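You operate a simulated robot arm through the tools that you are given. There is no shell and no other tool. Be economical: measure what you need, move in short steps, check, and stop when the job is done.

You are at the controls of a simulated robot arm. One attempt, no reset.

## Task
Fetch the brown rolled strap from the top of the sample table and set it on the top of the towel table. Then take the cone on the top of the sample table and put it away on the rack shelf two. Then take the wooden block and put it on the low shelf of the winding table. Then put the brush on the top of the side table away on the shelf of the pot stand. Then take the bobbin from the top of the side table and put it on top of the brown packet there. Then take the cream folded cloth from the top of the side table and leave it on top of the grey tin there. Then close the lower cupboard drawer. Then take the stack of towels marked "35" from the shelf over the packing table and put it on the top of the trunk lid. Then pull the upper cupboard drawer open. The order counts. Set down upright: cone, brush, bobbin.

Only the result counts: the job must be done as asked and must still hold three seconds after the hand-in. Knocking over, shifting, dropping, spilling or breaking anything else fails it. A push-on lid holds only when it is set on centred and level and pressed home; a screw cap is set on level and turned clockwise until tight. Flat cloth is picked up by pressing the open fingertips on it (5 to 10 N) and closing them slowly along it; thin cloth reads only 2 to 8 mm in the jaws.

## Robot
A 7-joint arm with a fingered hand on a trunk, on a base that drives. Base frame: it is fixed to the floor where the robot stands at the start and does not move with it; the origin is under the middle of the robot, x ahead of it, y to its left, z up; the surface under the hand at the start is at about z = 0.82. Lengths are in m, angles in rad, forces in N, time in s.
Its first joint turns from -2.601 to 2.601 rad. Places, roughly: bobbin [0, -2, 0.75]; brush (6x13x9 cm) [0, -1.3, 0.9]; cone [0.5, -0.5, 0.75]; folded cloth [-0.25, -2.5, 0.75]; low shelf of the winding table [-1.5, -3, 0.2]; lower cupboard drawer [1.5, 3, 0.1]; packet [0.25, -1.5, 0.75]; rack shelf two [1.2, 1.4, 0.8]; rolled strap [0.75, 0, 0.75]; shelf of the pot stand (17x12 cm) [-3.38, 5.84, 0.56]; stack of towels [1.25, 5.5, 1.25]; tin [0, -2.25, 0.75]; top of the towel table [0.1, 4.9, 0.8]; top of the trunk lid [1.5, 2.4, 0.4]; upper cupboard drawer [1.7, 3, 0.3]; wooden block (5x6x19 cm) [0.2, -1.3, 0.9]. Payload 3.5 kg.
The tool frame sits at the grasp point between the pads (the TCP): z along the fingers, y along the line on which they close. The tips reach 0.03 m beyond it. Largest opening 0.104 m; the body of the gripper starts 0.035 m behind the TCP. The gripper is a hand of 4 fingers: y runs from the thumb to the fingers, the wrist lies at [-0.015, -0.11, -0.186] in the tool frame, and closing takes about 1.5 s.
Orientation is that of the tool frame in the base frame, as a unit quaternion [w, x, y, z]. With the fingers straight down and the wrist toward the robot, the tool's x, y and z point along [0, 1, 0], [1, 0, 0] and [0, 0, -1] of the base frame.

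## Interface
- The arm moves only by the tool drive_tool. Its argument "steps" is a list of rows, each an object (a shift or turn left out is 0, a gripper value left out holds the last) with "delta_pos": the shift along the tool's x, y, z in units of 150 mm (1.0 is 150 mm), a list of three; "delta_rot": the turn, a rotation vector about the tool's x, y, z in units of 180 degrees (1.0 is 180 degrees), a list of three; "jaw": the finger opening in m, from 0 to 0.104. In form: [{"delta_pos": [x, y, z], "delta_rot": [rx, ry, rz], "jaw": jaw}, ...]. A call has 1 to 10 rows; each row is the pose to reach, as a shift and turn from the pose commanded when the call began, along the tool's axes at that moment. A call with a number of a shift or a turn outside -1 to 1 is refused whole. Each row takes 0.2 s and may step no farther than 0.05 m and 0.15 rad from the row before; otherwise, or with a gripper value out of range, the whole call is refused. A pose out of reach is approached as far as the arm can. The call stops where the force on the tool passes 40 N (or 10 N more than at its start, if that is more) or the arm is blocked; 0.2 s more then pass. Each finger travels about 0.045 m/s and halts on what it meets, pressing with about 23 N; the grip force reading is that of the motor and also rises with nothing between the fingers. The clock runs only during rows and for 0.2 s after the last one: add rows that repeat a pose to give the fingers time. The reply holds the time, the measured pose of the TCP, the force on the tool along the base axes, the opening and the grip force, in the units named above and with some noise, with the torque about the TCP (base axes, N m) and any sound that the robot's microphone picked up.
- Cameras (640 x 400 px; columns grow to the right, rows downward): "scene" is now at [0.0165, 0.1085, 1.4547]; the picture's right is [-0.70, -0.71, 0.00], its down [-0.39, 0.38, -0.84] and it looks along [0.60, -0.59, -0.54] (base axes); focal length 263 px, centre (320, 200). "wrist" rides on the gripper at [0.061, -0.092, -0.13] in the tool frame; the picture's right is [-0.81, 0.28, -0.52], its down [-0.53, -0.71, 0.46] and it looks along [-0.24, 0.64, 0.72] (tool axes); focal length 275 px, centre (320, 200). There is no depth. A picture from a camera that has moved, and an enlarged one, comes with that camera's place and axes in the base frame and with its lens. The place of the scene camera against the robot may be out by one fixed shift of up to 0.012 m in any direction.
- snapshot(camera): a new picture of that camera. No time passes.
- lift_body(by): slides the trunk up (or, below 0, down) by that many m; the arm and the scene camera ride with it, the base frame stays. It gives what a move gives, with no picture.
- base_move(legs): drives the robot by 1 to 6 legs, each [ahead, left, turn to the left] in m, m and rad, along the robot's own axes; the way and the turn of a leg run together, so that a leg with both is an arc; at most 1.5 m and 3.142 rad a leg. The arm and the cameras ride along, it lands a little off, and it stops where it bumps. It gives what a move gives.
- set_grasp(shape): the hand has 4 fingers and takes this shape, open, in about a second: jaw (thumb against the fingers, like two jaws); tri (thumb and two fingers); tip (a fingertip pinch); poke (one finger out to press); point (the index stretched); flat (the hand flat); cup (the hand cupped); fist (a fist). The gripper value then closes the fingers along that shape, each until it touches; the sizes above hold for jaw. It gives what a move gives, with no picture.
- turn_head(pan, tilt): turns the head with the scene camera to pan (to the left, within 2.705 rad either way) and tilt (down, from -0.506 to 1.204), counted from straight ahead of the robot. It gives what a move gives.
- inspect(camera, box): a new picture of the part [left, top, right, bottom] of that camera's present view, enlarged. No time passes.
- hand_in(): hands the job in; it is judged then, once.

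Work in short steps. Places have to be worked out from the pictures, the camera data and where the tool is seen: move nearer, look again, correct. Check each grasp and each placing, and mend what went wrong. You have 483 turns and 216 pictures in all, those below and enlarged ones among them. Open the gripper and draw the arm clear of the work before you hand the job in, unless the task says otherwise.

The tools are called after ">>>" by a JSON object that holds its "method" and its "body". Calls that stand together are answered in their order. drive_tool: Moves the arm, as the interface text tells. Its arguments: {"type":"object","properties":{"steps":{"type":"array"}},"required":["steps"]} The other tools are called the same way: lift_body (by) slides the trunk up or down; set_grasp (shape) gives the hand a shape; base_move (legs) drives the base; turn_head (pan, tilt) turns the head that bears the scene camera; snapshot (camera) takes a picture; inspect (camera, box) takes an enlarged picture of a part of a camera's view; hand_in () hands the job in.

At the start:

```text
time: 0.0
eef_pos: [0.4739, -0.3455, 1.0888]
tool_rot: [0.001, 0.707, 0.707, 0.0]
wrist_force: [-0.3, -0.1, -0.4]
torque: [-0.01, 0.03, -0.02]
finger_gap: 0.1039
grasp_force: 0.1
shape: jaw
trunk travel left (down, up): [-0.475, 0.235]
robot x, y, heading: [-0.0012, 0.0011, -0.001]
head pan, tilt: [-0.775, 0.574]
```

scene: 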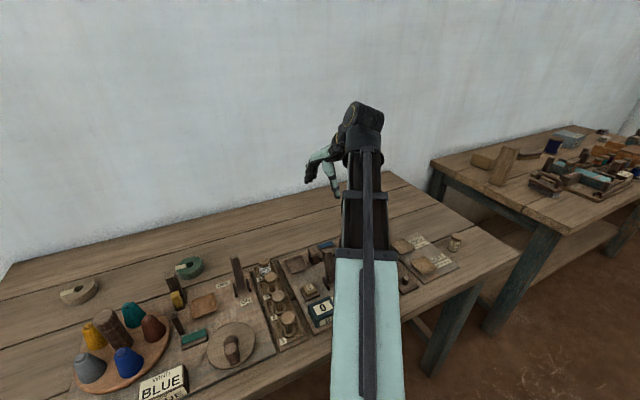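
wrist: 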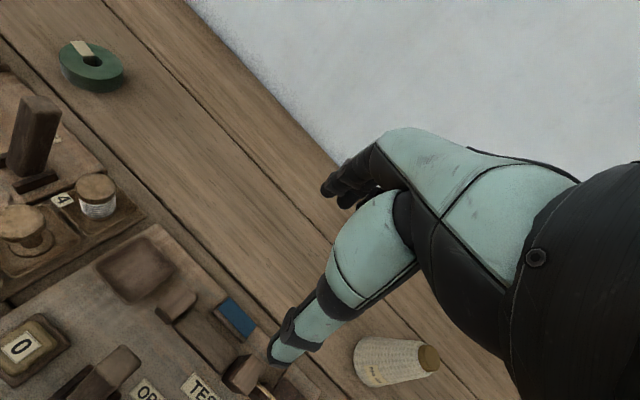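

I start by looking around: head straight ahead on the sample table, to find the brown strap.

>>> {"method": "turn_head", "body": {"pan": 0.0, "tilt": 0.6}}

>>> {"method": "snapshot", "body": {"camera": "scene"}}

```text
time: 1.1
eef_pos: [0.4739, -0.3456, 1.089]
tool_rot: [-0.001, 0.708, 0.707, 0.0]
wrist_force: [0.0, -0.5, -0.1]
torque: [-0.03, 0.03, 0.0]
finger_gap: 0.1036
grasp_force: 0.2
shape: jaw
trunk travel left (down, up): [-0.475, 0.235]
robot x, y, heading: [-0.0013, -0.004, -0.004]
head pan, tilt: [0.0, 0.6]
```

```text
213 pictures are left
camera scene: at [0.0412, 0.1708, 1.4525], right [0.0, -1.0, 0.0], down [-0.56, 0.0, -0.83], along [0.83, 0.0, -0.56], focal length 263 px, centre (320, 200)
```

scene: 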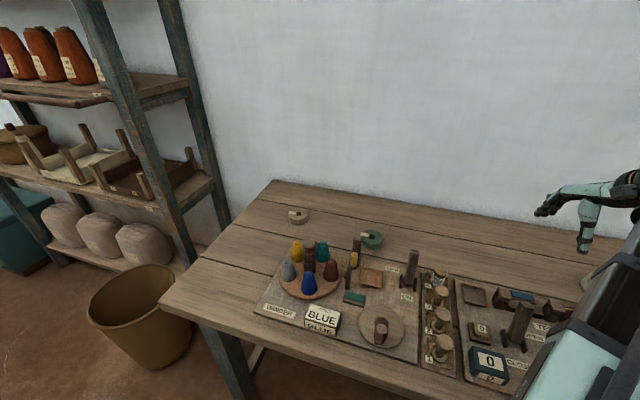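

Zoom on the straps and look at the objects more closely.

>>> {"method": "inspect", "body": {"camera": "scene", "box": [240, 180, 440, 305]}}

>>> {"method": "turn_head", "body": {"pan": -0.6, "tilt": 0.8}}

>>> {"method": "snapshot", "body": {"camera": "scene"}}

>>> {"method": "turn_head", "body": {"pan": 0.7, "tilt": 0.4}}

>>> {"method": "snapshot", "body": {"camera": "scene"}}

```text
3.20 times, centred on (340, 242) of scene
camera zoom: at [0.0412, 0.1708, 1.4525], right [0.0, -1.0, 0.0], down [-0.56, 0.0, -0.83], along [0.83, 0.0, -0.56], focal length 842 px, centre (256, 64)
```

zoom: 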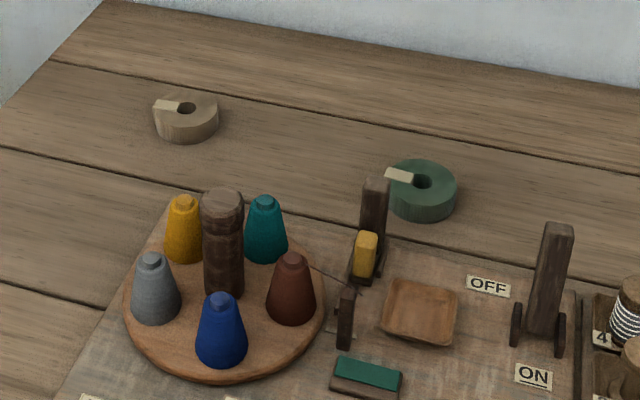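

```text
time: 2.1
eef_pos: [0.4731, -0.3457, 1.0895]
tool_rot: [0.0, 0.707, 0.708, 0.001]
wrist_force: [-0.2, 0.1, 0.2]
torque: [0.0, 0.01, 0.01]
finger_gap: 0.1036
grasp_force: 0.0
shape: jaw
trunk travel left (down, up): [-0.475, 0.235]
robot x, y, heading: [-0.0007, 0.007, -0.001]
head pan, tilt: [-0.6, 0.799]
```

```text
211 pictures are left
camera scene: at [0.0194, 0.1254, 1.4356], right [-0.56, -0.83, 0.0], down [-0.59, 0.4, -0.7], along [0.58, -0.39, -0.72], focal length 263 px, centre (320, 200)
```

scene: 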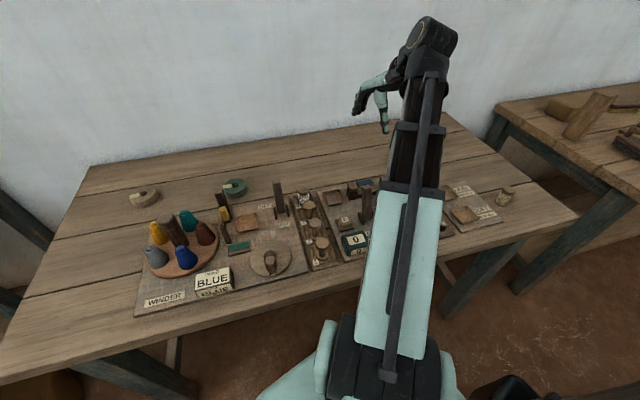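

```text
time: 3.6
eef_pos: [0.4732, -0.3462, 1.0893]
tool_rot: [0.0, 0.707, 0.707, 0.0]
wrist_force: [0.1, 0.0, -0.6]
torque: [0.02, -0.03, -0.01]
finger_gap: 0.1035
grasp_force: 0.1
shape: jaw
trunk travel left (down, up): [-0.475, 0.235]
robot x, y, heading: [0.0006, 0.0026, 0.003]
head pan, tilt: [0.7, 0.4]
```

```text
210 pictures are left
camera scene: at [0.0237, 0.2305, 1.4707], right [0.64, -0.77, 0.0], down [-0.3, -0.25, -0.92], along [0.7, 0.59, -0.39], focal length 263 px, centre (320, 200)
```

scene: 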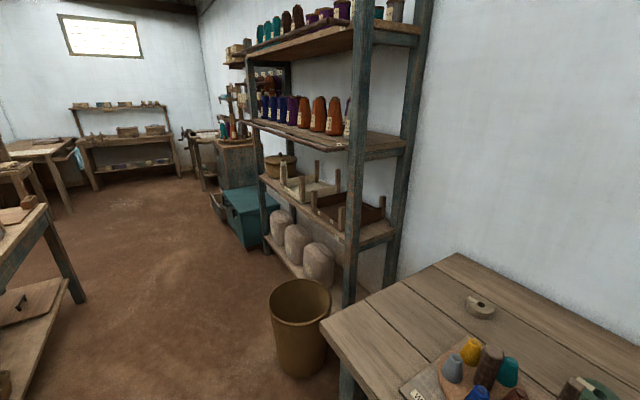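

The brown strap is about (0.85, 0.26). The hand is at radius 0.587 and angle -0.63, so I turn the base left by 0.93 rad to bring the hand in line with the strap.

>>> {"method": "base_move", "body": {"legs": [[0, 0, 0.92]]}}

>>> {"method": "turn_head", "body": {"pan": -0.6, "tilt": 0.7}}

>>> {"method": "snapshot", "body": {"camera": "scene"}}

>>> {"method": "snapshot", "body": {"camera": "wrist"}}

```text
time: 6.3
eef_pos: [0.5626, 0.1672, 1.0898]
tool_rot: [0.0, 0.319, 0.948, 0.0]
wrist_force: [-0.4, 0.3, 0.8]
torque: [-0.03, 0.03, -0.03]
finger_gap: 0.1036
grasp_force: 0.0
shape: jaw
trunk travel left (down, up): [-0.475, 0.235]
robot x, y, heading: [0.0019, -0.0009, 0.917]
head pan, tilt: [0.7, 0.4]
```

```text
time: 7.8
eef_pos: [0.5616, 0.1678, 1.0895]
tool_rot: [0.0, 0.319, 0.948, -0.001]
wrist_force: [-0.1, -0.4, 0.3]
torque: [0.02, 0.0, -0.02]
finger_gap: 0.1038
grasp_force: 0.0
shape: jaw
trunk travel left (down, up): [-0.475, 0.235]
robot x, y, heading: [-0.0008, 0.0008, 0.926]
head pan, tilt: [-0.6, 0.7]
```

```text
209 pictures are left
camera scene: at [-0.084, 0.0948, 1.4438], right [0.31, -0.95, 0.0], down [-0.61, -0.2, -0.77], along [0.73, 0.24, -0.64], focal length 263 px, centre (320, 200)
```

scene: 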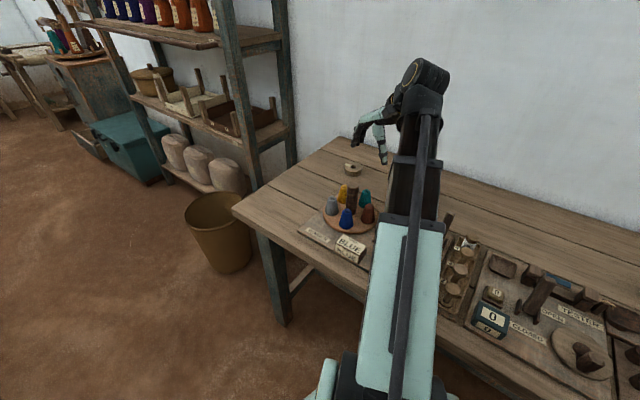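

```text
208 pictures are left
camera wrist: at [0.459, 0.1323, 1.219], right [0.81, -0.27, 0.52], down [-0.01, -0.89, -0.46], along [0.58, 0.36, -0.72], focal length 275 px, centre (320, 200)
```

wrist: 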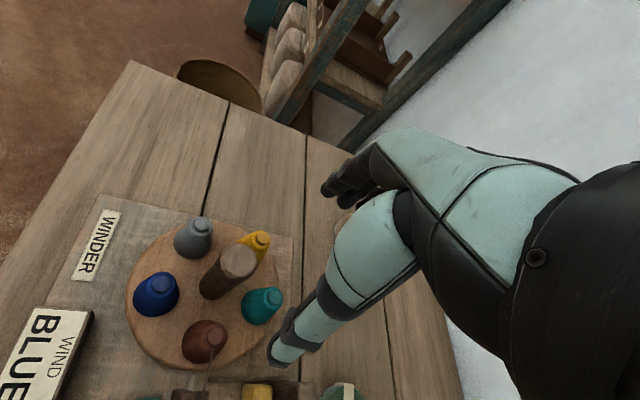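

Wrist and scene pictures put the strap near (0.84, 0.255). I move the hand over it in two halves, staying high.

>>> {"method": "drive_tool", "body": {"steps": [{"delta_pos": [-0.15, 0.2, 0]}, {"delta_pos": [-0.3, 0.4, 0]}, {"delta_pos": [-0.45, 0.6, 0]}, {"delta_pos": [-0.58, 0.8, 0]}]}}

>>> {"method": "drive_tool", "body": {"steps": [{"delta_pos": [-0.15, 0.2, 0.1]}, {"delta_pos": [-0.3, 0.4, 0.2]}, {"delta_pos": [-0.45, 0.6, 0.3]}, {"delta_pos": [-0.55, 0.76, 0.5]}]}}

>>> {"method": "snapshot", "body": {"camera": "wrist"}}

>>> {"method": "snapshot", "body": {"camera": "scene"}}

```text
time: 8.8
eef_pos: [0.7065, 0.2085, 1.0921]
tool_rot: [0.0, 0.32, 0.948, 0.0]
wrist_force: [0.7, -0.5, 0.4]
torque: [0.0, -0.04, -0.02]
finger_gap: 0.1035
grasp_force: 0.1
shape: jaw
trunk travel left (down, up): [-0.475, 0.235]
robot x, y, heading: [-0.0036, -0.0001, 0.92]
head pan, tilt: [-0.6, 0.7]
```

```text
time: 9.8
eef_pos: [0.8402, 0.2494, 1.0144]
tool_rot: [0.0, 0.319, 0.948, 0.0]
wrist_force: [-0.3, -0.2, -0.3]
torque: [-0.03, -0.01, 0.0]
finger_gap: 0.1036
grasp_force: 0.1
shape: jaw
trunk travel left (down, up): [-0.475, 0.235]
robot x, y, heading: [0.0001, -0.0021, 0.92]
head pan, tilt: [-0.6, 0.7]
```

```text
207 pictures are left
camera wrist: at [0.7371, 0.214, 1.1448], right [0.81, -0.27, 0.52], down [-0.01, -0.89, -0.46], along [0.58, 0.36, -0.72], focal length 275 px, centre (320, 200)
```

wrist: 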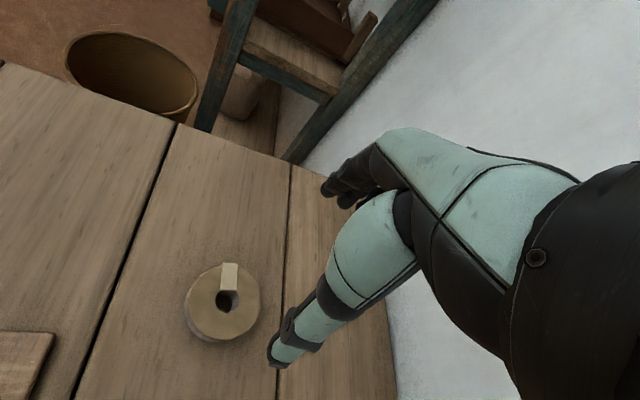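

```text
206 pictures are left
camera scene: at [-0.0837, 0.0948, 1.4439], right [0.31, -0.95, 0.0], down [-0.61, -0.2, -0.76], along [0.73, 0.24, -0.64], focal length 263 px, centre (320, 200)
```

scene: 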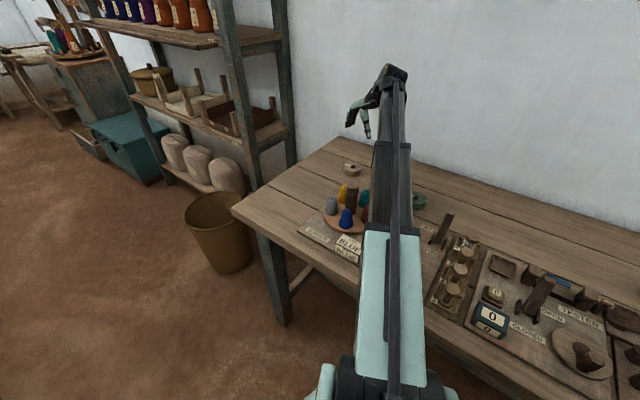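

The wrist picture puts the strap at about (0.818, 0.249); I shift there and descend to z 0.93, then look again.

>>> {"method": "drive_tool", "body": {"steps": [{"delta_pos": [0.05, -0.04, 0.28]}, {"delta_pos": [0.107, -0.08, 0.55]}]}}

>>> {"method": "snapshot", "body": {"camera": "wrist"}}

```text
time: 10.4
eef_pos: [0.8217, 0.2508, 0.9328]
tool_rot: [0.0, 0.321, 0.947, 0.0]
wrist_force: [0.3, -0.2, 0.2]
torque: [0.01, -0.01, -0.01]
finger_gap: 0.1036
grasp_force: 0.1
shape: jaw
trunk travel left (down, up): [-0.475, 0.235]
robot x, y, heading: [0.0004, 0.0008, 0.917]
head pan, tilt: [-0.6, 0.7]
```

```text
205 pictures are left
camera wrist: at [0.7172, 0.215, 1.0623], right [0.81, -0.27, 0.52], down [-0.01, -0.89, -0.46], along [0.58, 0.36, -0.72], focal length 275 px, centre (320, 200)
```

wrist: 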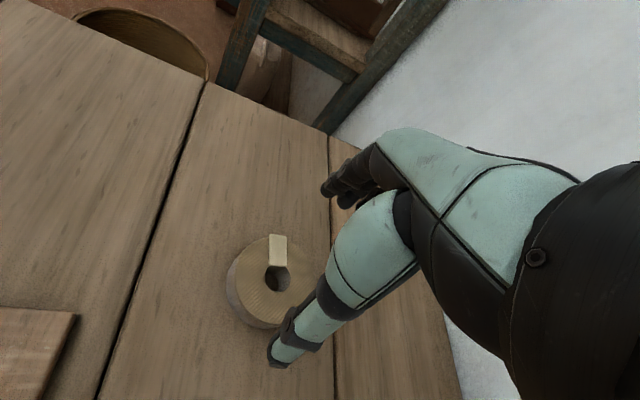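

The strap centre reads (0.816, 0.25), almost under the TCP. I descend to z ≈ 0.86 with a small correction.

>>> {"method": "drive_tool", "body": {"steps": [{"delta_pos": [0.022, -0.026, 0.25]}, {"delta_pos": [0.022, -0.026, 0.4]}, {"delta_pos": [0.022, -0.026, 0.49]}]}}

>>> {"method": "snapshot", "body": {"camera": "wrist"}}

```text
time: 11.2
eef_pos: [0.8165, 0.2494, 0.8576]
tool_rot: [0.001, 0.32, 0.947, 0.0]
wrist_force: [0.2, -0.1, -0.7]
torque: [-0.01, -0.02, 0.03]
finger_gap: 0.1038
grasp_force: 0.0
shape: jaw
trunk travel left (down, up): [-0.475, 0.235]
robot x, y, heading: [-0.0014, -0.0022, 0.919]
head pan, tilt: [-0.6, 0.7]
```

```text
204 pictures are left
camera wrist: at [0.713, 0.2143, 0.9883], right [0.81, -0.27, 0.52], down [-0.01, -0.89, -0.46], along [0.58, 0.36, -0.72], focal length 275 px, centre (320, 200)
```

wrist: 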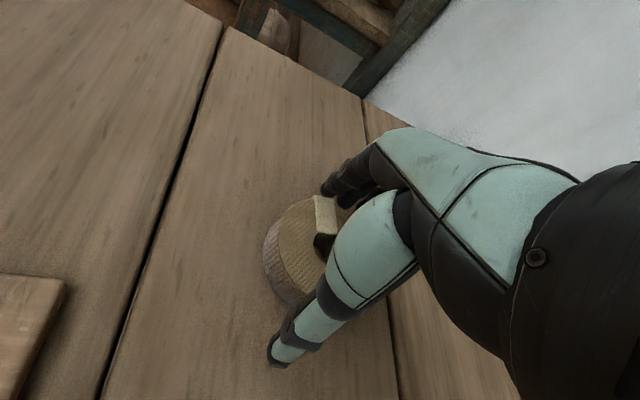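

The roll's hole is at the TCP projection, between thumb and fingers. I close the hand.

>>> {"method": "drive_tool", "body": {"steps": [{"jaw": 0.0}, {"jaw": 0.0}, {"jaw": 0.0}, {"jaw": 0.0}, {"jaw": 0.0}, {"jaw": 0.0}, {"jaw": 0.0}]}}

>>> {"method": "drive_tool", "body": {"steps": [{"delta_pos": [0, 0, -0.2]}, {"delta_pos": [0, 0, -0.5]}, {"delta_pos": [0, 0, -0.8]}, {"delta_pos": [0, 0, -1.0]}]}}

>>> {"method": "snapshot", "body": {"camera": "wrist"}}

```text
time: 12.8
eef_pos: [0.8173, 0.2495, 0.859]
tool_rot: [0.0, 0.32, 0.947, -0.001]
wrist_force: [-0.9, -0.3, -0.9]
torque: [0.0, 0.01, 0.0]
finger_gap: 0.0667
grasp_force: 22.8
shape: jaw
trunk travel left (down, up): [-0.475, 0.235]
robot x, y, heading: [0.0003, 0.0002, 0.914]
head pan, tilt: [-0.6, 0.7]
```

```text
time: 13.8
eef_pos: [0.8135, 0.2493, 1.0069]
tool_rot: [0.0, 0.32, 0.947, 0.0]
wrist_force: [-1.2, 0.1, 0.3]
torque: [0.02, 0.02, 0.0]
finger_gap: 0.0664
grasp_force: 23.0
shape: jaw
trunk travel left (down, up): [-0.475, 0.235]
robot x, y, heading: [-0.0001, 0.0002, 0.917]
head pan, tilt: [-0.6, 0.7]
```

```text
203 pictures are left
camera wrist: at [0.709, 0.2145, 1.1375], right [0.81, -0.27, 0.52], down [-0.01, -0.89, -0.46], along [0.58, 0.36, -0.72], focal length 275 px, centre (320, 200)
```

wrist: 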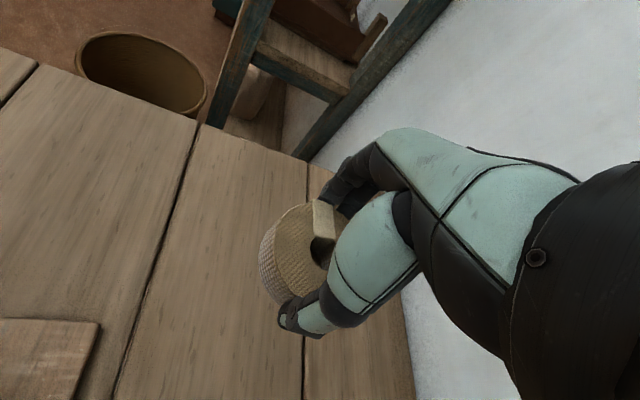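

Strap is held (gap 66 mm). I retract the arm somewhat and look left toward the aisle to plan the drive.

>>> {"method": "drive_tool", "body": {"steps": [{"delta_pos": [0.12, -0.27, -0.1]}, {"delta_pos": [0.24, -0.54, -0.2]}, {"delta_pos": [0.36, -0.8, -0.3]}, {"delta_pos": [0.48, -1.0, -0.5]}]}}

>>> {"method": "turn_head", "body": {"pan": 0.2, "tilt": 0.45}}

>>> {"method": "snapshot", "body": {"camera": "scene"}}

>>> {"method": "turn_head", "body": {"pan": 1.2, "tilt": 0.45}}

>>> {"method": "snapshot", "body": {"camera": "scene"}}

```text
time: 14.8
eef_pos: [0.6655, 0.1732, 1.082]
tool_rot: [-0.002, 0.32, 0.947, -0.001]
wrist_force: [0.1, 1.4, -0.1]
torque: [-0.03, 0.02, 0.0]
finger_gap: 0.0665
grasp_force: 22.4
shape: jaw
trunk travel left (down, up): [-0.475, 0.235]
robot x, y, heading: [-0.0056, -0.0019, 0.92]
head pan, tilt: [-0.6, 0.7]
```

```text
time: 15.9
eef_pos: [0.6668, 0.1734, 1.0806]
tool_rot: [0.001, 0.32, 0.947, 0.0]
wrist_force: [0.3, 0.3, -0.7]
torque: [-0.02, -0.05, 0.0]
finger_gap: 0.0664
grasp_force: 23.4
shape: jaw
trunk travel left (down, up): [-0.475, 0.235]
robot x, y, heading: [-0.0004, 0.0028, 0.915]
head pan, tilt: [0.201, 0.45]
```

```text
202 pictures are left
camera scene: at [-0.1245, 0.1508, 1.466], right [0.9, -0.44, 0.0], down [-0.19, -0.39, -0.9], along [0.39, 0.81, -0.44], focal length 263 px, centre (320, 200)
```

scene: 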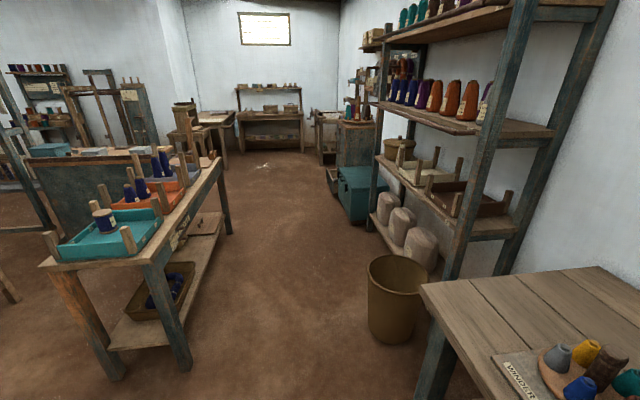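

```text
time: 17.2
eef_pos: [0.666, 0.1738, 1.0811]
tool_rot: [0.001, 0.32, 0.947, 0.0]
wrist_force: [1.1, -0.7, -0.6]
torque: [0.04, 0.01, 0.0]
finger_gap: 0.0663
grasp_force: 22.6
shape: jaw
trunk travel left (down, up): [-0.475, 0.235]
robot x, y, heading: [0.0015, -0.0005, 0.922]
head pan, tilt: [1.201, 0.45]
```

```text
201 pictures are left
camera scene: at [-0.2125, 0.1465, 1.466], right [0.85, 0.52, 0.0], down [0.23, -0.37, -0.9], along [-0.47, 0.77, -0.44], focal length 263 px, centre (320, 200)
```

scene: 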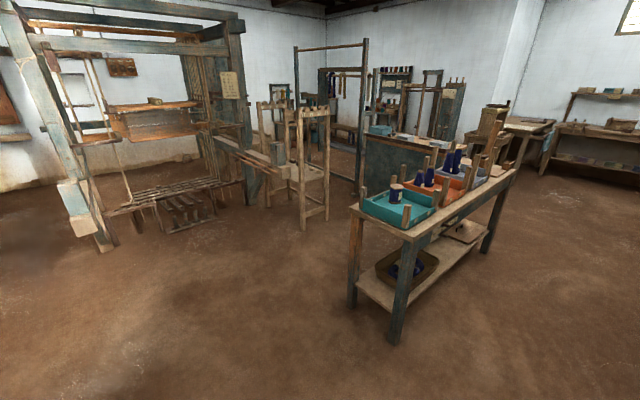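

The aisle runs between the table with trays (legs at about (-0.4,1.3)–(0.03,2.6)) and the bin/trunk. I first bring the hand in front of the robot (tool x = robot's left) before driving.

>>> {"method": "drive_tool", "body": {"steps": [{"delta_pos": [0.3, 0.1, -0.1]}, {"delta_pos": [0.6, 0.2, -0.2]}, {"delta_pos": [0.9, 0.3, -0.3]}, {"delta_pos": [1.0, 0.3, -0.3]}]}}

>>> {"method": "drive_tool", "body": {"steps": [{"delta_pos": [0.3, 0, 0]}, {"delta_pos": [0.6, 0, 0]}, {"delta_pos": [0.9, 0, 0]}, {"delta_pos": [1.0, 0, 0]}]}}

>>> {"method": "drive_tool", "body": {"steps": [{"delta_pos": [0.3, 0, 0]}, {"delta_pos": [0.6, 0, 0]}, {"delta_pos": [0.85, 0, 0]}]}}

```text
time: 18.2
eef_pos: [0.573, 0.3014, 1.1272]
tool_rot: [0.0, 0.32, 0.947, 0.0]
wrist_force: [-0.2, -0.5, 0.0]
torque: [-0.01, 0.04, -0.02]
finger_gap: 0.0664
grasp_force: 23.3
shape: jaw
trunk travel left (down, up): [-0.475, 0.235]
robot x, y, heading: [-0.0005, 0.0017, 0.917]
head pan, tilt: [1.201, 0.45]
```

```text
time: 19.2
eef_pos: [0.4568, 0.3931, 1.1283]
tool_rot: [0.0, 0.32, 0.947, 0.0]
wrist_force: [-0.3, -0.1, -0.2]
torque: [-0.01, -0.02, -0.01]
finger_gap: 0.0661
grasp_force: 23.1
shape: jaw
trunk travel left (down, up): [-0.475, 0.235]
robot x, y, heading: [-0.0019, 0.0009, 0.917]
head pan, tilt: [1.201, 0.45]
```

```text
time: 20.0
eef_pos: [0.3517, 0.4696, 1.128]
tool_rot: [0.0, 0.32, 0.948, 0.0]
wrist_force: [0.1, -0.6, 0.0]
torque: [0.0, -0.01, -0.03]
finger_gap: 0.066
grasp_force: 22.9
shape: jaw
trunk travel left (down, up): [-0.475, 0.235]
robot x, y, heading: [0.0005, 0.0036, 0.921]
head pan, tilt: [1.201, 0.45]
```

Now turn to face +y and drive up the aisle in three legs.

>>> {"method": "base_move", "body": {"legs": [[0, 0, 0.65], [1.1, -0.06, 0], [1.0, -0.5, 0]]}}

>>> {"method": "turn_head", "body": {"pan": 0.3, "tilt": 0.4}}

>>> {"method": "snapshot", "body": {"camera": "scene"}}

```text
time: 21.9
eef_pos: [0.0446, 0.5738, 1.1295]
tool_rot: [0.005, 0.064, 0.998, 0.001]
wrist_force: [0.8, 0.3, -0.8]
torque: [0.02, 0.02, 0.01]
finger_gap: 0.0661
grasp_force: 23.3
shape: jaw
trunk travel left (down, up): [-0.475, 0.235]
robot x, y, heading: [-0.0146, -0.0065, 1.436]
head pan, tilt: [1.201, 0.45]
stopped in leg 1: the robot was blocked; the commanded pose is now the measured one
```

```text
time: 23.1
eef_pos: [0.0428, 0.5727, 1.1295]
tool_rot: [0.006, 0.063, 0.998, 0.002]
wrist_force: [-0.2, -0.2, -0.1]
torque: [0.02, 0.0, -0.03]
finger_gap: 0.0656
grasp_force: 23.0
shape: jaw
trunk travel left (down, up): [-0.475, 0.235]
robot x, y, heading: [-0.0143, -0.0074, 1.446]
head pan, tilt: [0.3, 0.4]
```

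```text
200 pictures are left
camera scene: at [-0.2241, 0.059, 1.4678], right [0.98, 0.17, 0.01], down [0.08, -0.38, -0.92], along [-0.16, 0.91, -0.39], focal length 263 px, centre (320, 200)
```

scene: 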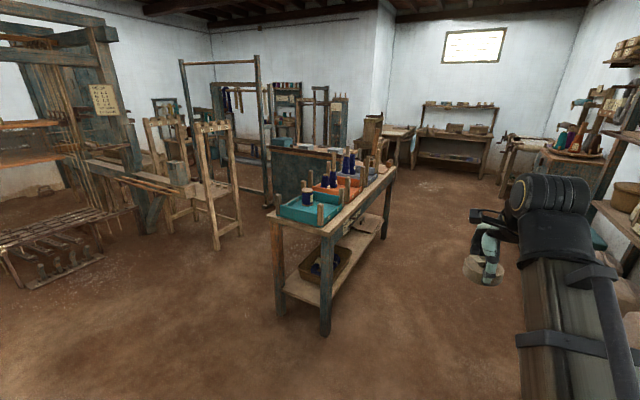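

Rotation was blocked near the end. I look to the right/back side to find what touches.

>>> {"method": "turn_head", "body": {"pan": -1.3, "tilt": 0.9}}

>>> {"method": "snapshot", "body": {"camera": "scene"}}

```text
time: 24.8
eef_pos: [0.0411, 0.5736, 1.1293]
tool_rot: [0.006, 0.063, 0.998, 0.002]
wrist_force: [0.2, 0.2, -0.5]
torque: [0.01, 0.05, -0.01]
finger_gap: 0.066
grasp_force: 22.5
shape: jaw
trunk travel left (down, up): [-0.475, 0.235]
robot x, y, heading: [-0.0143, -0.0062, 1.441]
head pan, tilt: [-1.3, 0.901]
```

```text
199 pictures are left
camera scene: at [-0.1329, -0.0212, 1.4259], right [0.14, -0.99, 0.0], down [-0.77, -0.11, -0.63], along [0.63, 0.09, -0.78], focal length 263 px, centre (320, 200)
```

scene: 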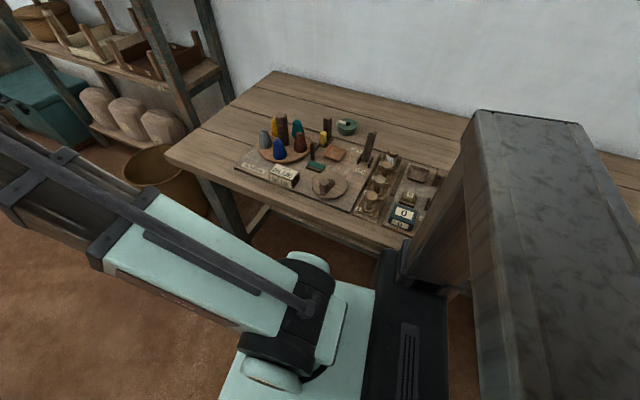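

The column's back corner is likely touching the table edge (edge only ~0.28 m away). I step left away from the table, then turn and drive on.

>>> {"method": "base_move", "body": {"legs": [[0.02, 0.15, 0], [0, 0, 0.13], [0.95, -0.02, 0]]}}

>>> {"method": "turn_head", "body": {"pan": 0.0, "tilt": 0.5}}

>>> {"method": "snapshot", "body": {"camera": "scene"}}

```text
time: 31.2
eef_pos: [-0.1783, 1.5509, 1.1276]
tool_rot: [0.001, -0.02, 1.0, -0.001]
wrist_force: [-0.3, 0.4, -1.2]
torque: [0.03, 0.0, -0.02]
finger_gap: 0.0658
grasp_force: 22.9
shape: jaw
trunk travel left (down, up): [-0.475, 0.235]
robot x, y, heading: [-0.1505, 0.968, 1.608]
head pan, tilt: [-1.3, 0.901]
stopped in leg 3: the robot was blocked; the commanded pose is now the measured one
```

```text
time: 32.7
eef_pos: [-0.1784, 1.5513, 1.1277]
tool_rot: [0.0, -0.02, 1.0, 0.0]
wrist_force: [0.8, -1.0, -0.6]
torque: [-0.01, -0.04, -0.02]
finger_gap: 0.0657
grasp_force: 22.3
shape: jaw
trunk travel left (down, up): [-0.475, 0.235]
robot x, y, heading: [-0.1513, 0.9695, 1.606]
head pan, tilt: [0.0, 0.499]
```

```text
198 pictures are left
camera scene: at [-0.3257, 1.0059, 1.4615], right [1.0, 0.04, 0.0], down [0.02, -0.48, -0.88], along [-0.03, 0.88, -0.48], focal length 263 px, centre (320, 200)
```

scene: 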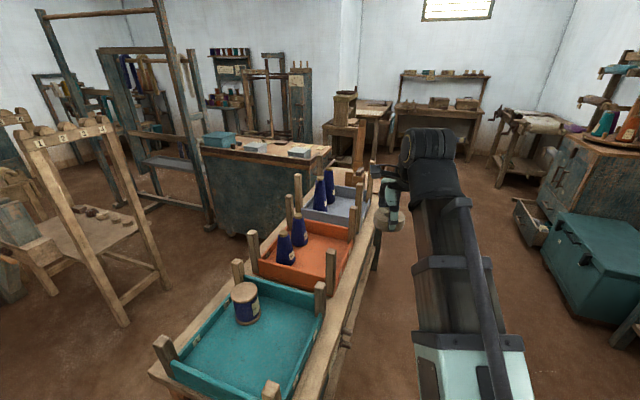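

Blocked by the tray table at front-left. I back off, shift right to mid-aisle, turn parallel to the aisle and drive on.

>>> {"method": "base_move", "body": {"legs": [[-0.08, 0, 0], [0, -0.28, 0], [0, 0, -0.25], [1.3, 0, 0]]}}

>>> {"method": "snapshot", "body": {"camera": "scene"}}

```text
time: 42.3
eef_pos: [0.5123, 2.7409, 1.1277]
tool_rot: [0.0, 0.101, 0.995, 0.0]
wrist_force: [0.0, -0.6, -1.1]
torque: [-0.01, -0.01, 0.04]
finger_gap: 0.0661
grasp_force: 23.1
shape: jaw
trunk travel left (down, up): [-0.475, 0.235]
robot x, y, heading: [0.4016, 2.1699, 1.369]
head pan, tilt: [0.0, 0.499]
```

```text
197 pictures are left
camera scene: at [0.2403, 2.2469, 1.4615], right [0.98, -0.2, 0.0], down [-0.1, -0.47, -0.88], along [0.18, 0.86, -0.48], focal length 263 px, centre (320, 200)
```

scene: 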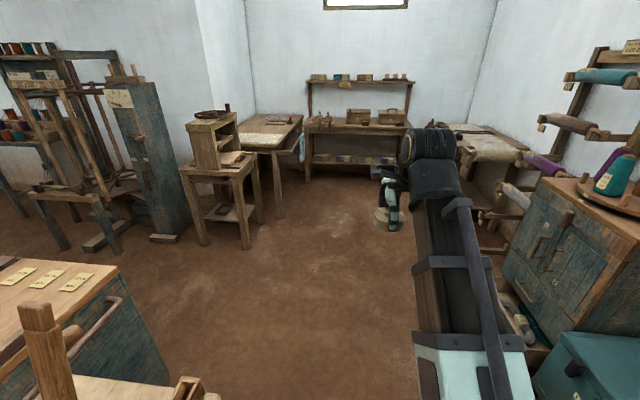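

Zoom on the towel table and shelf over the packing table.

>>> {"method": "inspect", "body": {"camera": "scene", "box": [180, 60, 420, 210]}}

>>> {"method": "base_move", "body": {"legs": [[0.9, 0.25, 0.3]]}}

>>> {"method": "turn_head", "body": {"pan": 0.35, "tilt": 0.5}}

>>> {"method": "snapshot", "body": {"camera": "scene"}}

```text
2.67 times, centred on (300, 135) of scene
camera zoom: at [0.2403, 2.2469, 1.4615], right [0.98, -0.2, 0.0], down [-0.1, -0.47, -0.88], along [0.18, 0.86, -0.48], focal length 702 px, centre (373, 373)
```

zoom: 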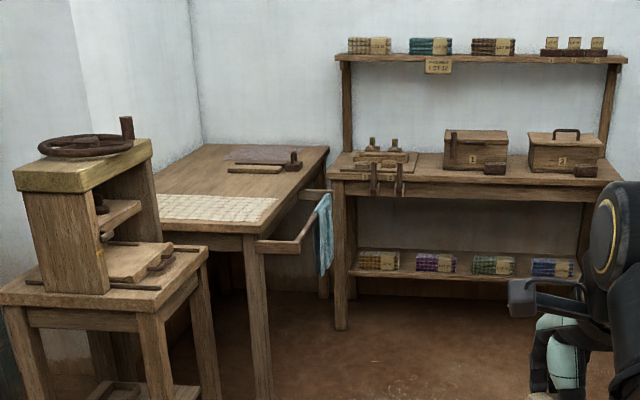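

```text
time: 47.2
eef_pos: [0.1343, 3.6532, 1.1274]
tool_rot: [0.0, -0.05, 0.999, 0.001]
wrist_force: [0.3, -1.2, 0.0]
torque: [0.0, -0.01, 0.0]
finger_gap: 0.0658
grasp_force: 23.1
shape: jaw
trunk travel left (down, up): [-0.475, 0.235]
robot x, y, heading: [0.1968, 3.073, 1.67]
head pan, tilt: [0.0, 0.499]
```

```text
time: 48.0
eef_pos: [0.1338, 3.6539, 1.1273]
tool_rot: [0.0, -0.05, 0.999, 0.0]
wrist_force: [-0.9, 0.7, 0.2]
torque: [0.04, -0.03, -0.01]
finger_gap: 0.0661
grasp_force: 22.9
shape: jaw
trunk travel left (down, up): [-0.475, 0.235]
robot x, y, heading: [0.1976, 3.0691, 1.671]
head pan, tilt: [0.351, 0.499]
```

```text
195 pictures are left
camera scene: at [-0.0085, 3.0912, 1.4615], right [0.9, 0.44, 0.0], down [0.21, -0.43, -0.88], along [-0.38, 0.79, -0.48], focal length 263 px, centre (320, 200)
```

scene: 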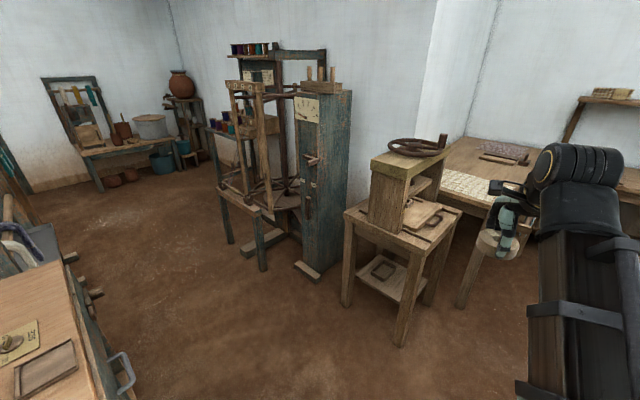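

I see the towel table ahead-right; I drive to about (0.5, 3.72) facing it and look again.

>>> {"method": "base_move", "body": {"legs": [[0.6, -0.36, -0.1]]}}

>>> {"method": "turn_head", "body": {"pan": 0.1, "tilt": 0.6}}

>>> {"method": "snapshot", "body": {"camera": "scene"}}

```text
time: 51.8
eef_pos: [0.515, 4.2761, 1.1271]
tool_rot: [0.001, -0.004, 1.0, -0.001]
wrist_force: [0.4, -0.4, -1.3]
torque: [0.03, 0.04, 0.01]
finger_gap: 0.0657
grasp_force: 22.8
shape: jaw
trunk travel left (down, up): [-0.475, 0.235]
robot x, y, heading: [0.5212, 3.6912, 1.575]
head pan, tilt: [0.351, 0.499]
```

```text
time: 52.6
eef_pos: [0.5152, 4.2769, 1.1287]
tool_rot: [0.0, -0.004, 1.0, -0.001]
wrist_force: [-0.5, 0.0, -0.6]
torque: [-0.01, -0.02, 0.02]
finger_gap: 0.066
grasp_force: 23.0
shape: jaw
trunk travel left (down, up): [-0.475, 0.235]
robot x, y, heading: [0.5247, 3.6911, 1.577]
head pan, tilt: [0.099, 0.6]
```

```text
194 pictures are left
camera scene: at [0.3419, 3.7333, 1.4525], right [0.99, 0.11, 0.0], down [0.06, -0.56, -0.83], along [-0.09, 0.82, -0.56], focal length 263 px, centre (320, 200)
```

scene: 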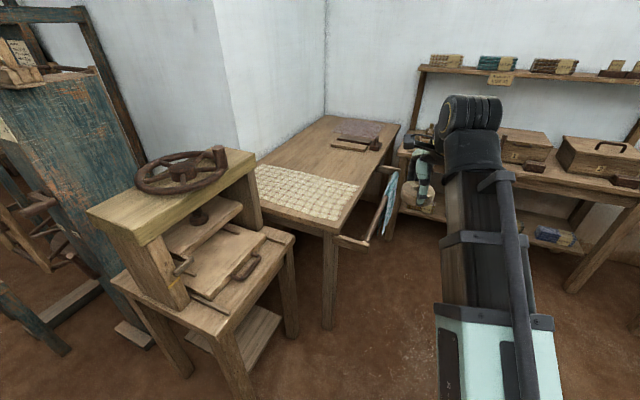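

Bare wood between the grid sheet and the board is around (0.33, 4.98). I drive forward 0.4 m so that it is in reach, then look with both cameras.

>>> {"method": "base_move", "body": {"legs": [[0.4, 0.0, 0]]}}

>>> {"method": "snapshot", "body": {"camera": "scene"}}

```text
time: 55.1
eef_pos: [0.5092, 4.6738, 1.1278]
tool_rot: [0.0, -0.005, 1.0, 0.0]
wrist_force: [-0.2, 0.5, -0.4]
torque: [-0.01, 0.02, -0.01]
finger_gap: 0.0655
grasp_force: 22.8
shape: jaw
trunk travel left (down, up): [-0.475, 0.235]
robot x, y, heading: [0.5194, 4.0886, 1.575]
head pan, tilt: [0.099, 0.6]
```

```text
193 pictures are left
camera scene: at [0.3388, 4.1302, 1.4524], right [0.99, 0.11, 0.0], down [0.06, -0.56, -0.83], along [-0.09, 0.82, -0.56], focal length 263 px, centre (320, 200)
```

scene: 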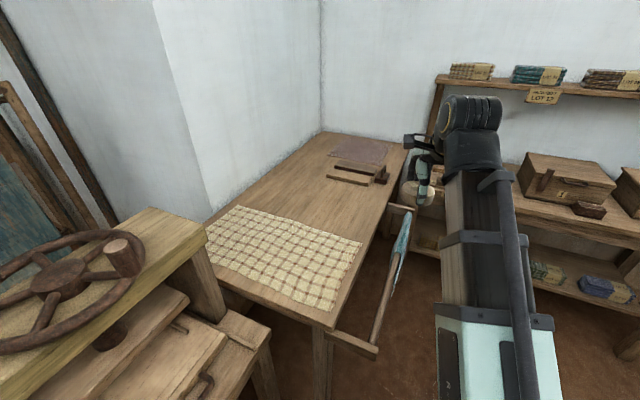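

Target spot (0.31, 4.98) is bare wood. I move the hand over it in two calls, then descend partly.

>>> {"method": "drive_tool", "body": {"steps": [{"delta_pos": [0.17, 0.25, 0]}, {"delta_pos": [0.34, 0.5, 0]}, {"delta_pos": [0.5, 0.75, 0]}, {"delta_pos": [0.67, 1.0, 0]}]}}

>>> {"method": "drive_tool", "body": {"steps": [{"delta_pos": [0.17, 0.25, 0.1]}, {"delta_pos": [0.34, 0.5, 0.2]}, {"delta_pos": [0.5, 0.75, 0.3]}, {"delta_pos": [0.66, 1.0, 0.4]}, {"delta_pos": [0.66, 1.0, 0.7]}, {"delta_pos": [0.66, 1.0, 1.0]}]}}

>>> {"method": "snapshot", "body": {"camera": "wrist"}}

>>> {"method": "snapshot", "body": {"camera": "scene"}}

```text
time: 56.1
eef_pos: [0.4083, 4.8242, 1.1297]
tool_rot: [0.0, -0.004, 1.0, 0.0]
wrist_force: [0.0, -0.7, -0.4]
torque: [0.02, -0.01, 0.03]
finger_gap: 0.0657
grasp_force: 23.1
shape: jaw
trunk travel left (down, up): [-0.475, 0.235]
robot x, y, heading: [0.5196, 4.0877, 1.579]
head pan, tilt: [0.099, 0.6]
```

```text
time: 57.5
eef_pos: [0.3039, 4.9698, 0.9792]
tool_rot: [0.0, -0.005, 1.0, 0.0]
wrist_force: [0.2, -0.5, -0.7]
torque: [0.0, -0.01, 0.01]
finger_gap: 0.0658
grasp_force: 23.2
shape: jaw
trunk travel left (down, up): [-0.475, 0.235]
robot x, y, heading: [0.5191, 4.0861, 1.575]
head pan, tilt: [0.099, 0.6]
```

```text
192 pictures are left
camera wrist: at [0.2455, 4.879, 1.1092], right [0.81, 0.28, 0.52], down [0.54, -0.71, -0.46], along [0.24, 0.65, -0.72], focal length 275 px, centre (320, 200)
```

wrist: 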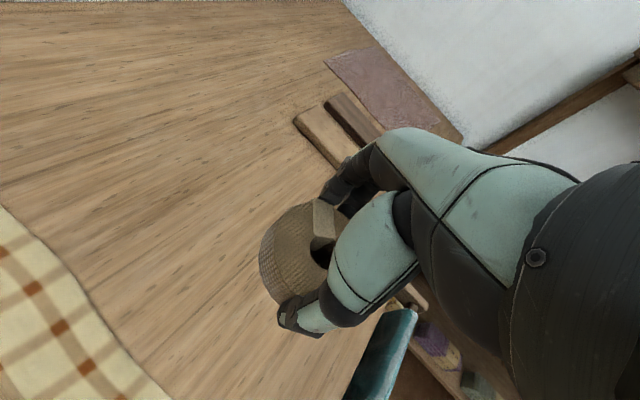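

```text
191 pictures are left
camera scene: at [0.3388, 4.1301, 1.4525], right [0.99, 0.11, 0.0], down [0.06, -0.56, -0.83], along [-0.09, 0.82, -0.56], focal length 263 px, centre (320, 200)
```

scene: 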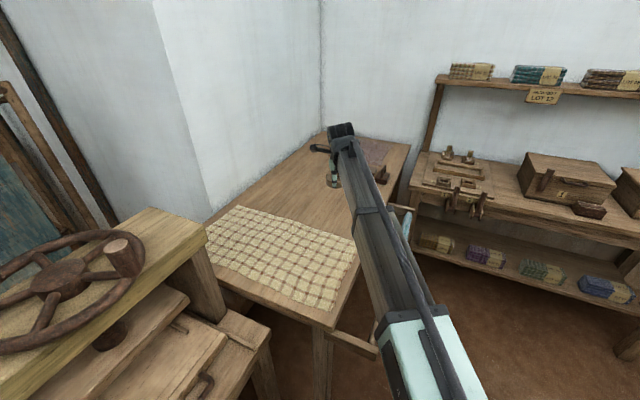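

The spot below is clear. I descend to 0.875 and then creep until contact.

>>> {"method": "drive_tool", "body": {"steps": [{"delta_pos": [0, 0, 0.25]}, {"delta_pos": [0, 0, 0.5]}, {"delta_pos": [0, 0, 0.7]}]}}

>>> {"method": "drive_tool", "body": {"steps": [{"delta_pos": [0, 0, 0.03]}, {"delta_pos": [0, 0, 0.06]}, {"delta_pos": [0, 0, 0.09]}, {"delta_pos": [0, 0, 0.12]}]}}

```text
time: 58.3
eef_pos: [0.3072, 4.971, 0.8738]
tool_rot: [0.0, -0.005, 1.0, 0.0]
wrist_force: [0.4, 0.1, -0.7]
torque: [0.0, 0.01, 0.02]
finger_gap: 0.0657
grasp_force: 23.5
shape: jaw
trunk travel left (down, up): [-0.475, 0.235]
robot x, y, heading: [0.521, 4.0857, 1.577]
head pan, tilt: [0.099, 0.6]
```

```text
time: 59.3
eef_pos: [0.3064, 4.9705, 0.854]
tool_rot: [0.0, -0.006, 1.0, 0.0]
wrist_force: [0.1, 0.1, -1.0]
torque: [0.0, 0.01, -0.02]
finger_gap: 0.0655
grasp_force: 22.9
shape: jaw
trunk travel left (down, up): [-0.475, 0.235]
robot x, y, heading: [0.5188, 4.0878, 1.584]
head pan, tilt: [0.099, 0.6]
```

No contact yet at 0.854; I creep on in 3 mm rows.

>>> {"method": "drive_tool", "body": {"steps": [{"delta_pos": [0, 0, 0.02]}, {"delta_pos": [0, 0, 0.04]}, {"delta_pos": [0, 0, 0.06]}, {"delta_pos": [0, 0, 0.08]}, {"delta_pos": [0, 0, 0.1]}, {"delta_pos": [0, 0, 0.12]}]}}

>>> {"method": "snapshot", "body": {"camera": "wrist"}}

```text
time: 60.7
eef_pos: [0.3059, 4.9709, 0.8368]
tool_rot: [0.0, -0.005, 1.0, 0.0]
wrist_force: [-0.2, -0.1, -1.4]
torque: [0.01, -0.03, 0.0]
finger_gap: 0.0657
grasp_force: 22.8
shape: jaw
trunk travel left (down, up): [-0.475, 0.235]
robot x, y, heading: [0.517, 4.0867, 1.578]
head pan, tilt: [0.099, 0.6]
```

```text
190 pictures are left
camera wrist: at [0.2472, 4.8797, 0.9668], right [0.81, 0.28, 0.52], down [0.54, -0.71, -0.46], along [0.24, 0.65, -0.72], focal length 275 px, centre (320, 200)
```

wrist: 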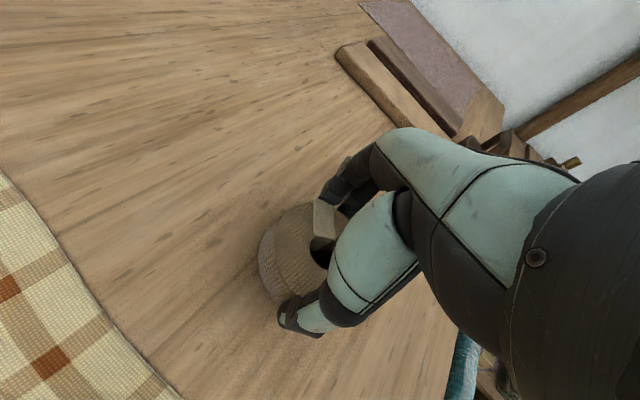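

Still no contact; keep creeping down.

>>> {"method": "drive_tool", "body": {"steps": [{"delta_pos": [0, 0, 0.03]}, {"delta_pos": [0, 0, 0.06]}, {"delta_pos": [0, 0, 0.09]}, {"delta_pos": [0, 0, 0.12]}, {"delta_pos": [0, 0, 0.15]}, {"delta_pos": [0, 0, 0.18]}, {"delta_pos": [0, 0, 0.21]}, {"delta_pos": [0, 0, 0.24]}]}}

```text
time: 62.4
eef_pos: [0.3085, 4.9729, 0.8104]
tool_rot: [-0.002, -0.005, 1.0, 0.005]
wrist_force: [0.9, -1.4, 19.9]
torque: [-0.13, -0.02, -0.04]
finger_gap: 0.0641
grasp_force: 23.0
shape: jaw
trunk travel left (down, up): [-0.475, 0.235]
robot x, y, heading: [0.5182, 4.0899, 1.574]
head pan, tilt: [0.099, 0.6]
stopped in row 8: the force on the tool passed its limit at 43 N (the readings are from after the stop); the commanded pose is now the measured one
```

Contact at TCP 0.811. I ease up a hair, open, wait, and rise.

>>> {"method": "drive_tool", "body": {"steps": [{"delta_pos": [0, 0, -0.01], "jaw": 0.09}, {"delta_pos": [0, 0, -0.01], "jaw": 0.104}, {"delta_pos": [0, 0, -0.01], "jaw": 0.104}, {"delta_pos": [0, 0, -0.01], "jaw": 0.104}, {"delta_pos": [0, 0, -0.01], "jaw": 0.104}, {"delta_pos": [0, 0, -0.01], "jaw": 0.104}]}}

>>> {"method": "drive_tool", "body": {"steps": [{"delta_pos": [0, 0, -0.1]}, {"delta_pos": [0, 0, -0.3]}, {"delta_pos": [0, 0, -0.6]}, {"delta_pos": [0, 0, -0.9]}]}}

>>> {"method": "snapshot", "body": {"camera": "wrist"}}

```text
time: 63.8
eef_pos: [0.3064, 4.972, 0.8094]
tool_rot: [-0.001, -0.004, 1.0, 0.003]
wrist_force: [0.2, -3.1, 11.8]
torque: [0.56, -0.13, -0.08]
finger_gap: 0.1011
grasp_force: 0.1
shape: jaw
trunk travel left (down, up): [-0.475, 0.235]
robot x, y, heading: [0.5199, 4.0881, 1.583]
head pan, tilt: [0.099, 0.6]
```

```text
time: 64.8
eef_pos: [0.307, 4.9727, 0.9417]
tool_rot: [-0.001, -0.004, 1.0, 0.004]
wrist_force: [0.3, -0.1, 0.7]
torque: [-0.04, 0.03, -0.02]
finger_gap: 0.1035
grasp_force: 0.1
shape: jaw
trunk travel left (down, up): [-0.475, 0.235]
robot x, y, heading: [0.5216, 4.0871, 1.579]
head pan, tilt: [0.099, 0.6]
```

```text
189 pictures are left
camera wrist: at [0.2475, 4.8805, 1.0713], right [0.81, 0.28, 0.52], down [0.54, -0.71, -0.46], along [0.24, 0.65, -0.72], focal length 275 px, centre (320, 200)
```

wrist: 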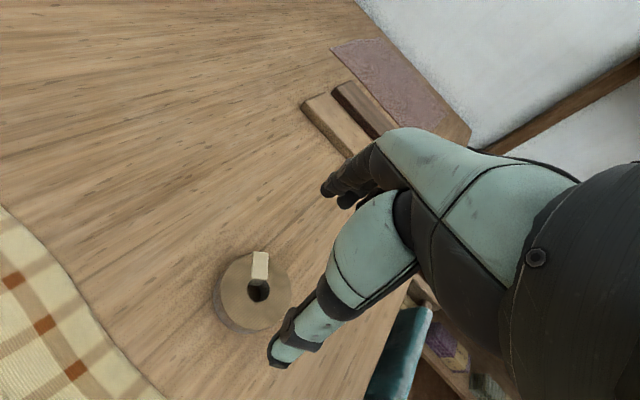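

Strap lies flat on the towel table. I retract the arm to the front carry pose.

>>> {"method": "drive_tool", "body": {"steps": [{"delta_pos": [-0.15, -0.25, -0.2]}, {"delta_pos": [-0.3, -0.5, -0.4]}, {"delta_pos": [-0.45, -0.75, -0.6]}, {"delta_pos": [-0.6, -1.0, -0.8]}]}}

>>> {"method": "drive_tool", "body": {"steps": [{"delta_pos": [-0.2, -0.25, -0.1]}, {"delta_pos": [-0.4, -0.5, -0.2]}, {"delta_pos": [-0.6, -0.75, -0.3]}, {"delta_pos": [-0.72, -1.0, -0.45]}]}}

>>> {"method": "base_move", "body": {"legs": [[-1.45, 0.03, 0], [0, 0, -0.21], [-1.2, 0, 0], [-0.55, 0, 0]]}}

```text
refused: row 1 steps farther than a row can; nothing moved
```

```text
refused: row 1 steps farther than a row can; nothing moved
```

```text
time: 81.3
eef_pos: [0.0951, 1.8321, 0.9426]
tool_rot: [0.0, 0.119, 0.993, 0.003]
wrist_force: [-0.4, -1.3, 0.2]
torque: [0.03, -0.01, -0.03]
finger_gap: 0.1035
grasp_force: 0.0
shape: jaw
trunk travel left (down, up): [-0.475, 0.235]
robot x, y, heading: [0.0843, 0.9188, 1.331]
head pan, tilt: [0.099, 0.6]
```

The arm moves were refused (row too long) and the base drove with the arm out; no blocking was reported. I check the tray table for any harm.

>>> {"method": "snapshot", "body": {"camera": "scene"}}

>>> {"method": "snapshot", "body": {"camera": "wrist"}}

```text
188 pictures are left
camera scene: at [-0.0818, 1.0068, 1.4524], right [0.99, -0.14, 0.0], down [-0.08, -0.56, -0.83], along [0.11, 0.82, -0.56], focal length 263 px, centre (320, 200)
```

scene: 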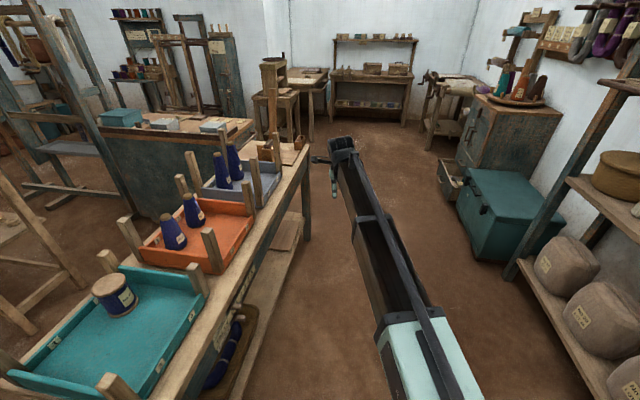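

```text
187 pictures are left
camera wrist: at [0.014, 1.7572, 1.0709], right [0.85, 0.07, 0.52], down [0.35, -0.82, -0.46], along [0.39, 0.57, -0.72], focal length 275 px, centre (320, 200)
```

wrist: 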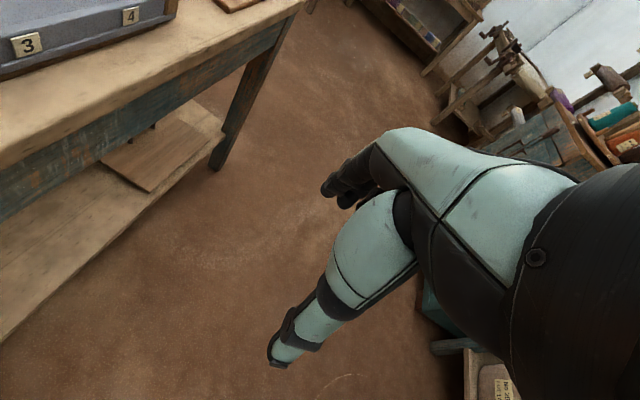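

All trays look untouched. Now retract the arm properly with smaller rows.

>>> {"method": "drive_tool", "body": {"steps": [{"delta_pos": [-0.12, -0.2, -0.2]}, {"delta_pos": [-0.24, -0.4, -0.4]}, {"delta_pos": [-0.36, -0.6, -0.6]}, {"delta_pos": [-0.48, -0.8, -0.75]}, {"delta_pos": [-0.6, -1.0, -0.9]}]}}

>>> {"method": "drive_tool", "body": {"steps": [{"delta_pos": [-0.15, -0.2, -0.1]}, {"delta_pos": [-0.3, -0.4, -0.2]}, {"delta_pos": [-0.45, -0.6, -0.3]}, {"delta_pos": [-0.6, -0.8, -0.35]}, {"delta_pos": [-0.7, -1.0, -0.35]}]}}

```text
time: 82.5
eef_pos: [0.1453, 1.6631, 1.0764]
tool_rot: [0.0, 0.12, 0.993, 0.003]
wrist_force: [-0.8, -0.3, 0.4]
torque: [0.02, 0.01, 0.01]
finger_gap: 0.1037
grasp_force: 0.0
shape: jaw
trunk travel left (down, up): [-0.475, 0.235]
robot x, y, heading: [0.0842, 0.9236, 1.333]
head pan, tilt: [0.099, 0.6]
```

```text
time: 83.7
eef_pos: [0.2103, 1.4913, 1.1293]
tool_rot: [0.0, 0.119, 0.993, 0.003]
wrist_force: [-0.1, -0.4, -0.1]
torque: [-0.03, -0.01, 0.05]
finger_gap: 0.1038
grasp_force: 0.1
shape: jaw
trunk travel left (down, up): [-0.475, 0.235]
robot x, y, heading: [0.0851, 0.9257, 1.33]
head pan, tilt: [0.099, 0.6]
```

Now I turn to heading 0 here and slide back toward the start spot in front of the sample table to fetch the cone.

>>> {"method": "base_move", "body": {"legs": [[0, 0, -1.33], [-0.13, 0, 0], [0, -0.95, 0], [0, 0, -0.29]]}}

>>> {"method": "turn_head", "body": {"pan": -0.55, "tilt": 0.75}}

>>> {"method": "snapshot", "body": {"camera": "scene"}}

```text
time: 93.8
eef_pos: [0.4915, -0.1939, 1.1287]
tool_rot: [0.001, 0.808, 0.589, 0.002]
wrist_force: [0.1, -0.3, 0.6]
torque: [0.03, -0.03, 0.04]
finger_gap: 0.1038
grasp_force: 0.1
shape: jaw
trunk travel left (down, up): [-0.475, 0.235]
robot x, y, heading: [-0.0685, -0.0273, -0.309]
head pan, tilt: [0.099, 0.6]
```

```text
time: 94.8
eef_pos: [0.4921, -0.1938, 1.1291]
tool_rot: [0.001, 0.808, 0.589, 0.002]
wrist_force: [0.3, -0.4, -0.9]
torque: [0.04, 0.0, -0.01]
finger_gap: 0.1037
grasp_force: 0.0
shape: jaw
trunk travel left (down, up): [-0.475, 0.235]
robot x, y, heading: [-0.0652, -0.0284, -0.309]
head pan, tilt: [-0.55, 0.75]
```

```text
186 pictures are left
camera scene: at [-0.0062, 0.0888, 1.4396], right [-0.76, -0.65, 0.0], down [-0.44, 0.52, -0.73], along [0.48, -0.56, -0.68], focal length 263 px, centre (320, 200)
```

scene: 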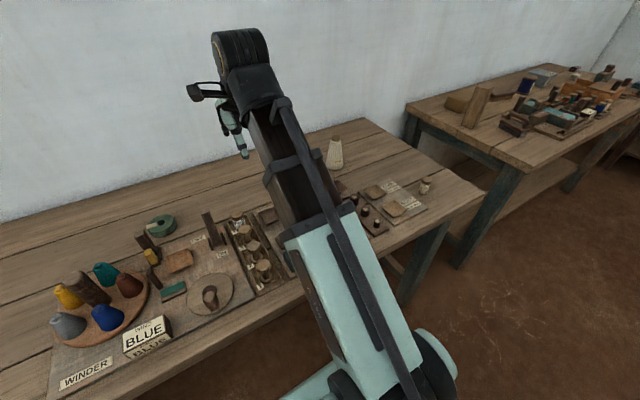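

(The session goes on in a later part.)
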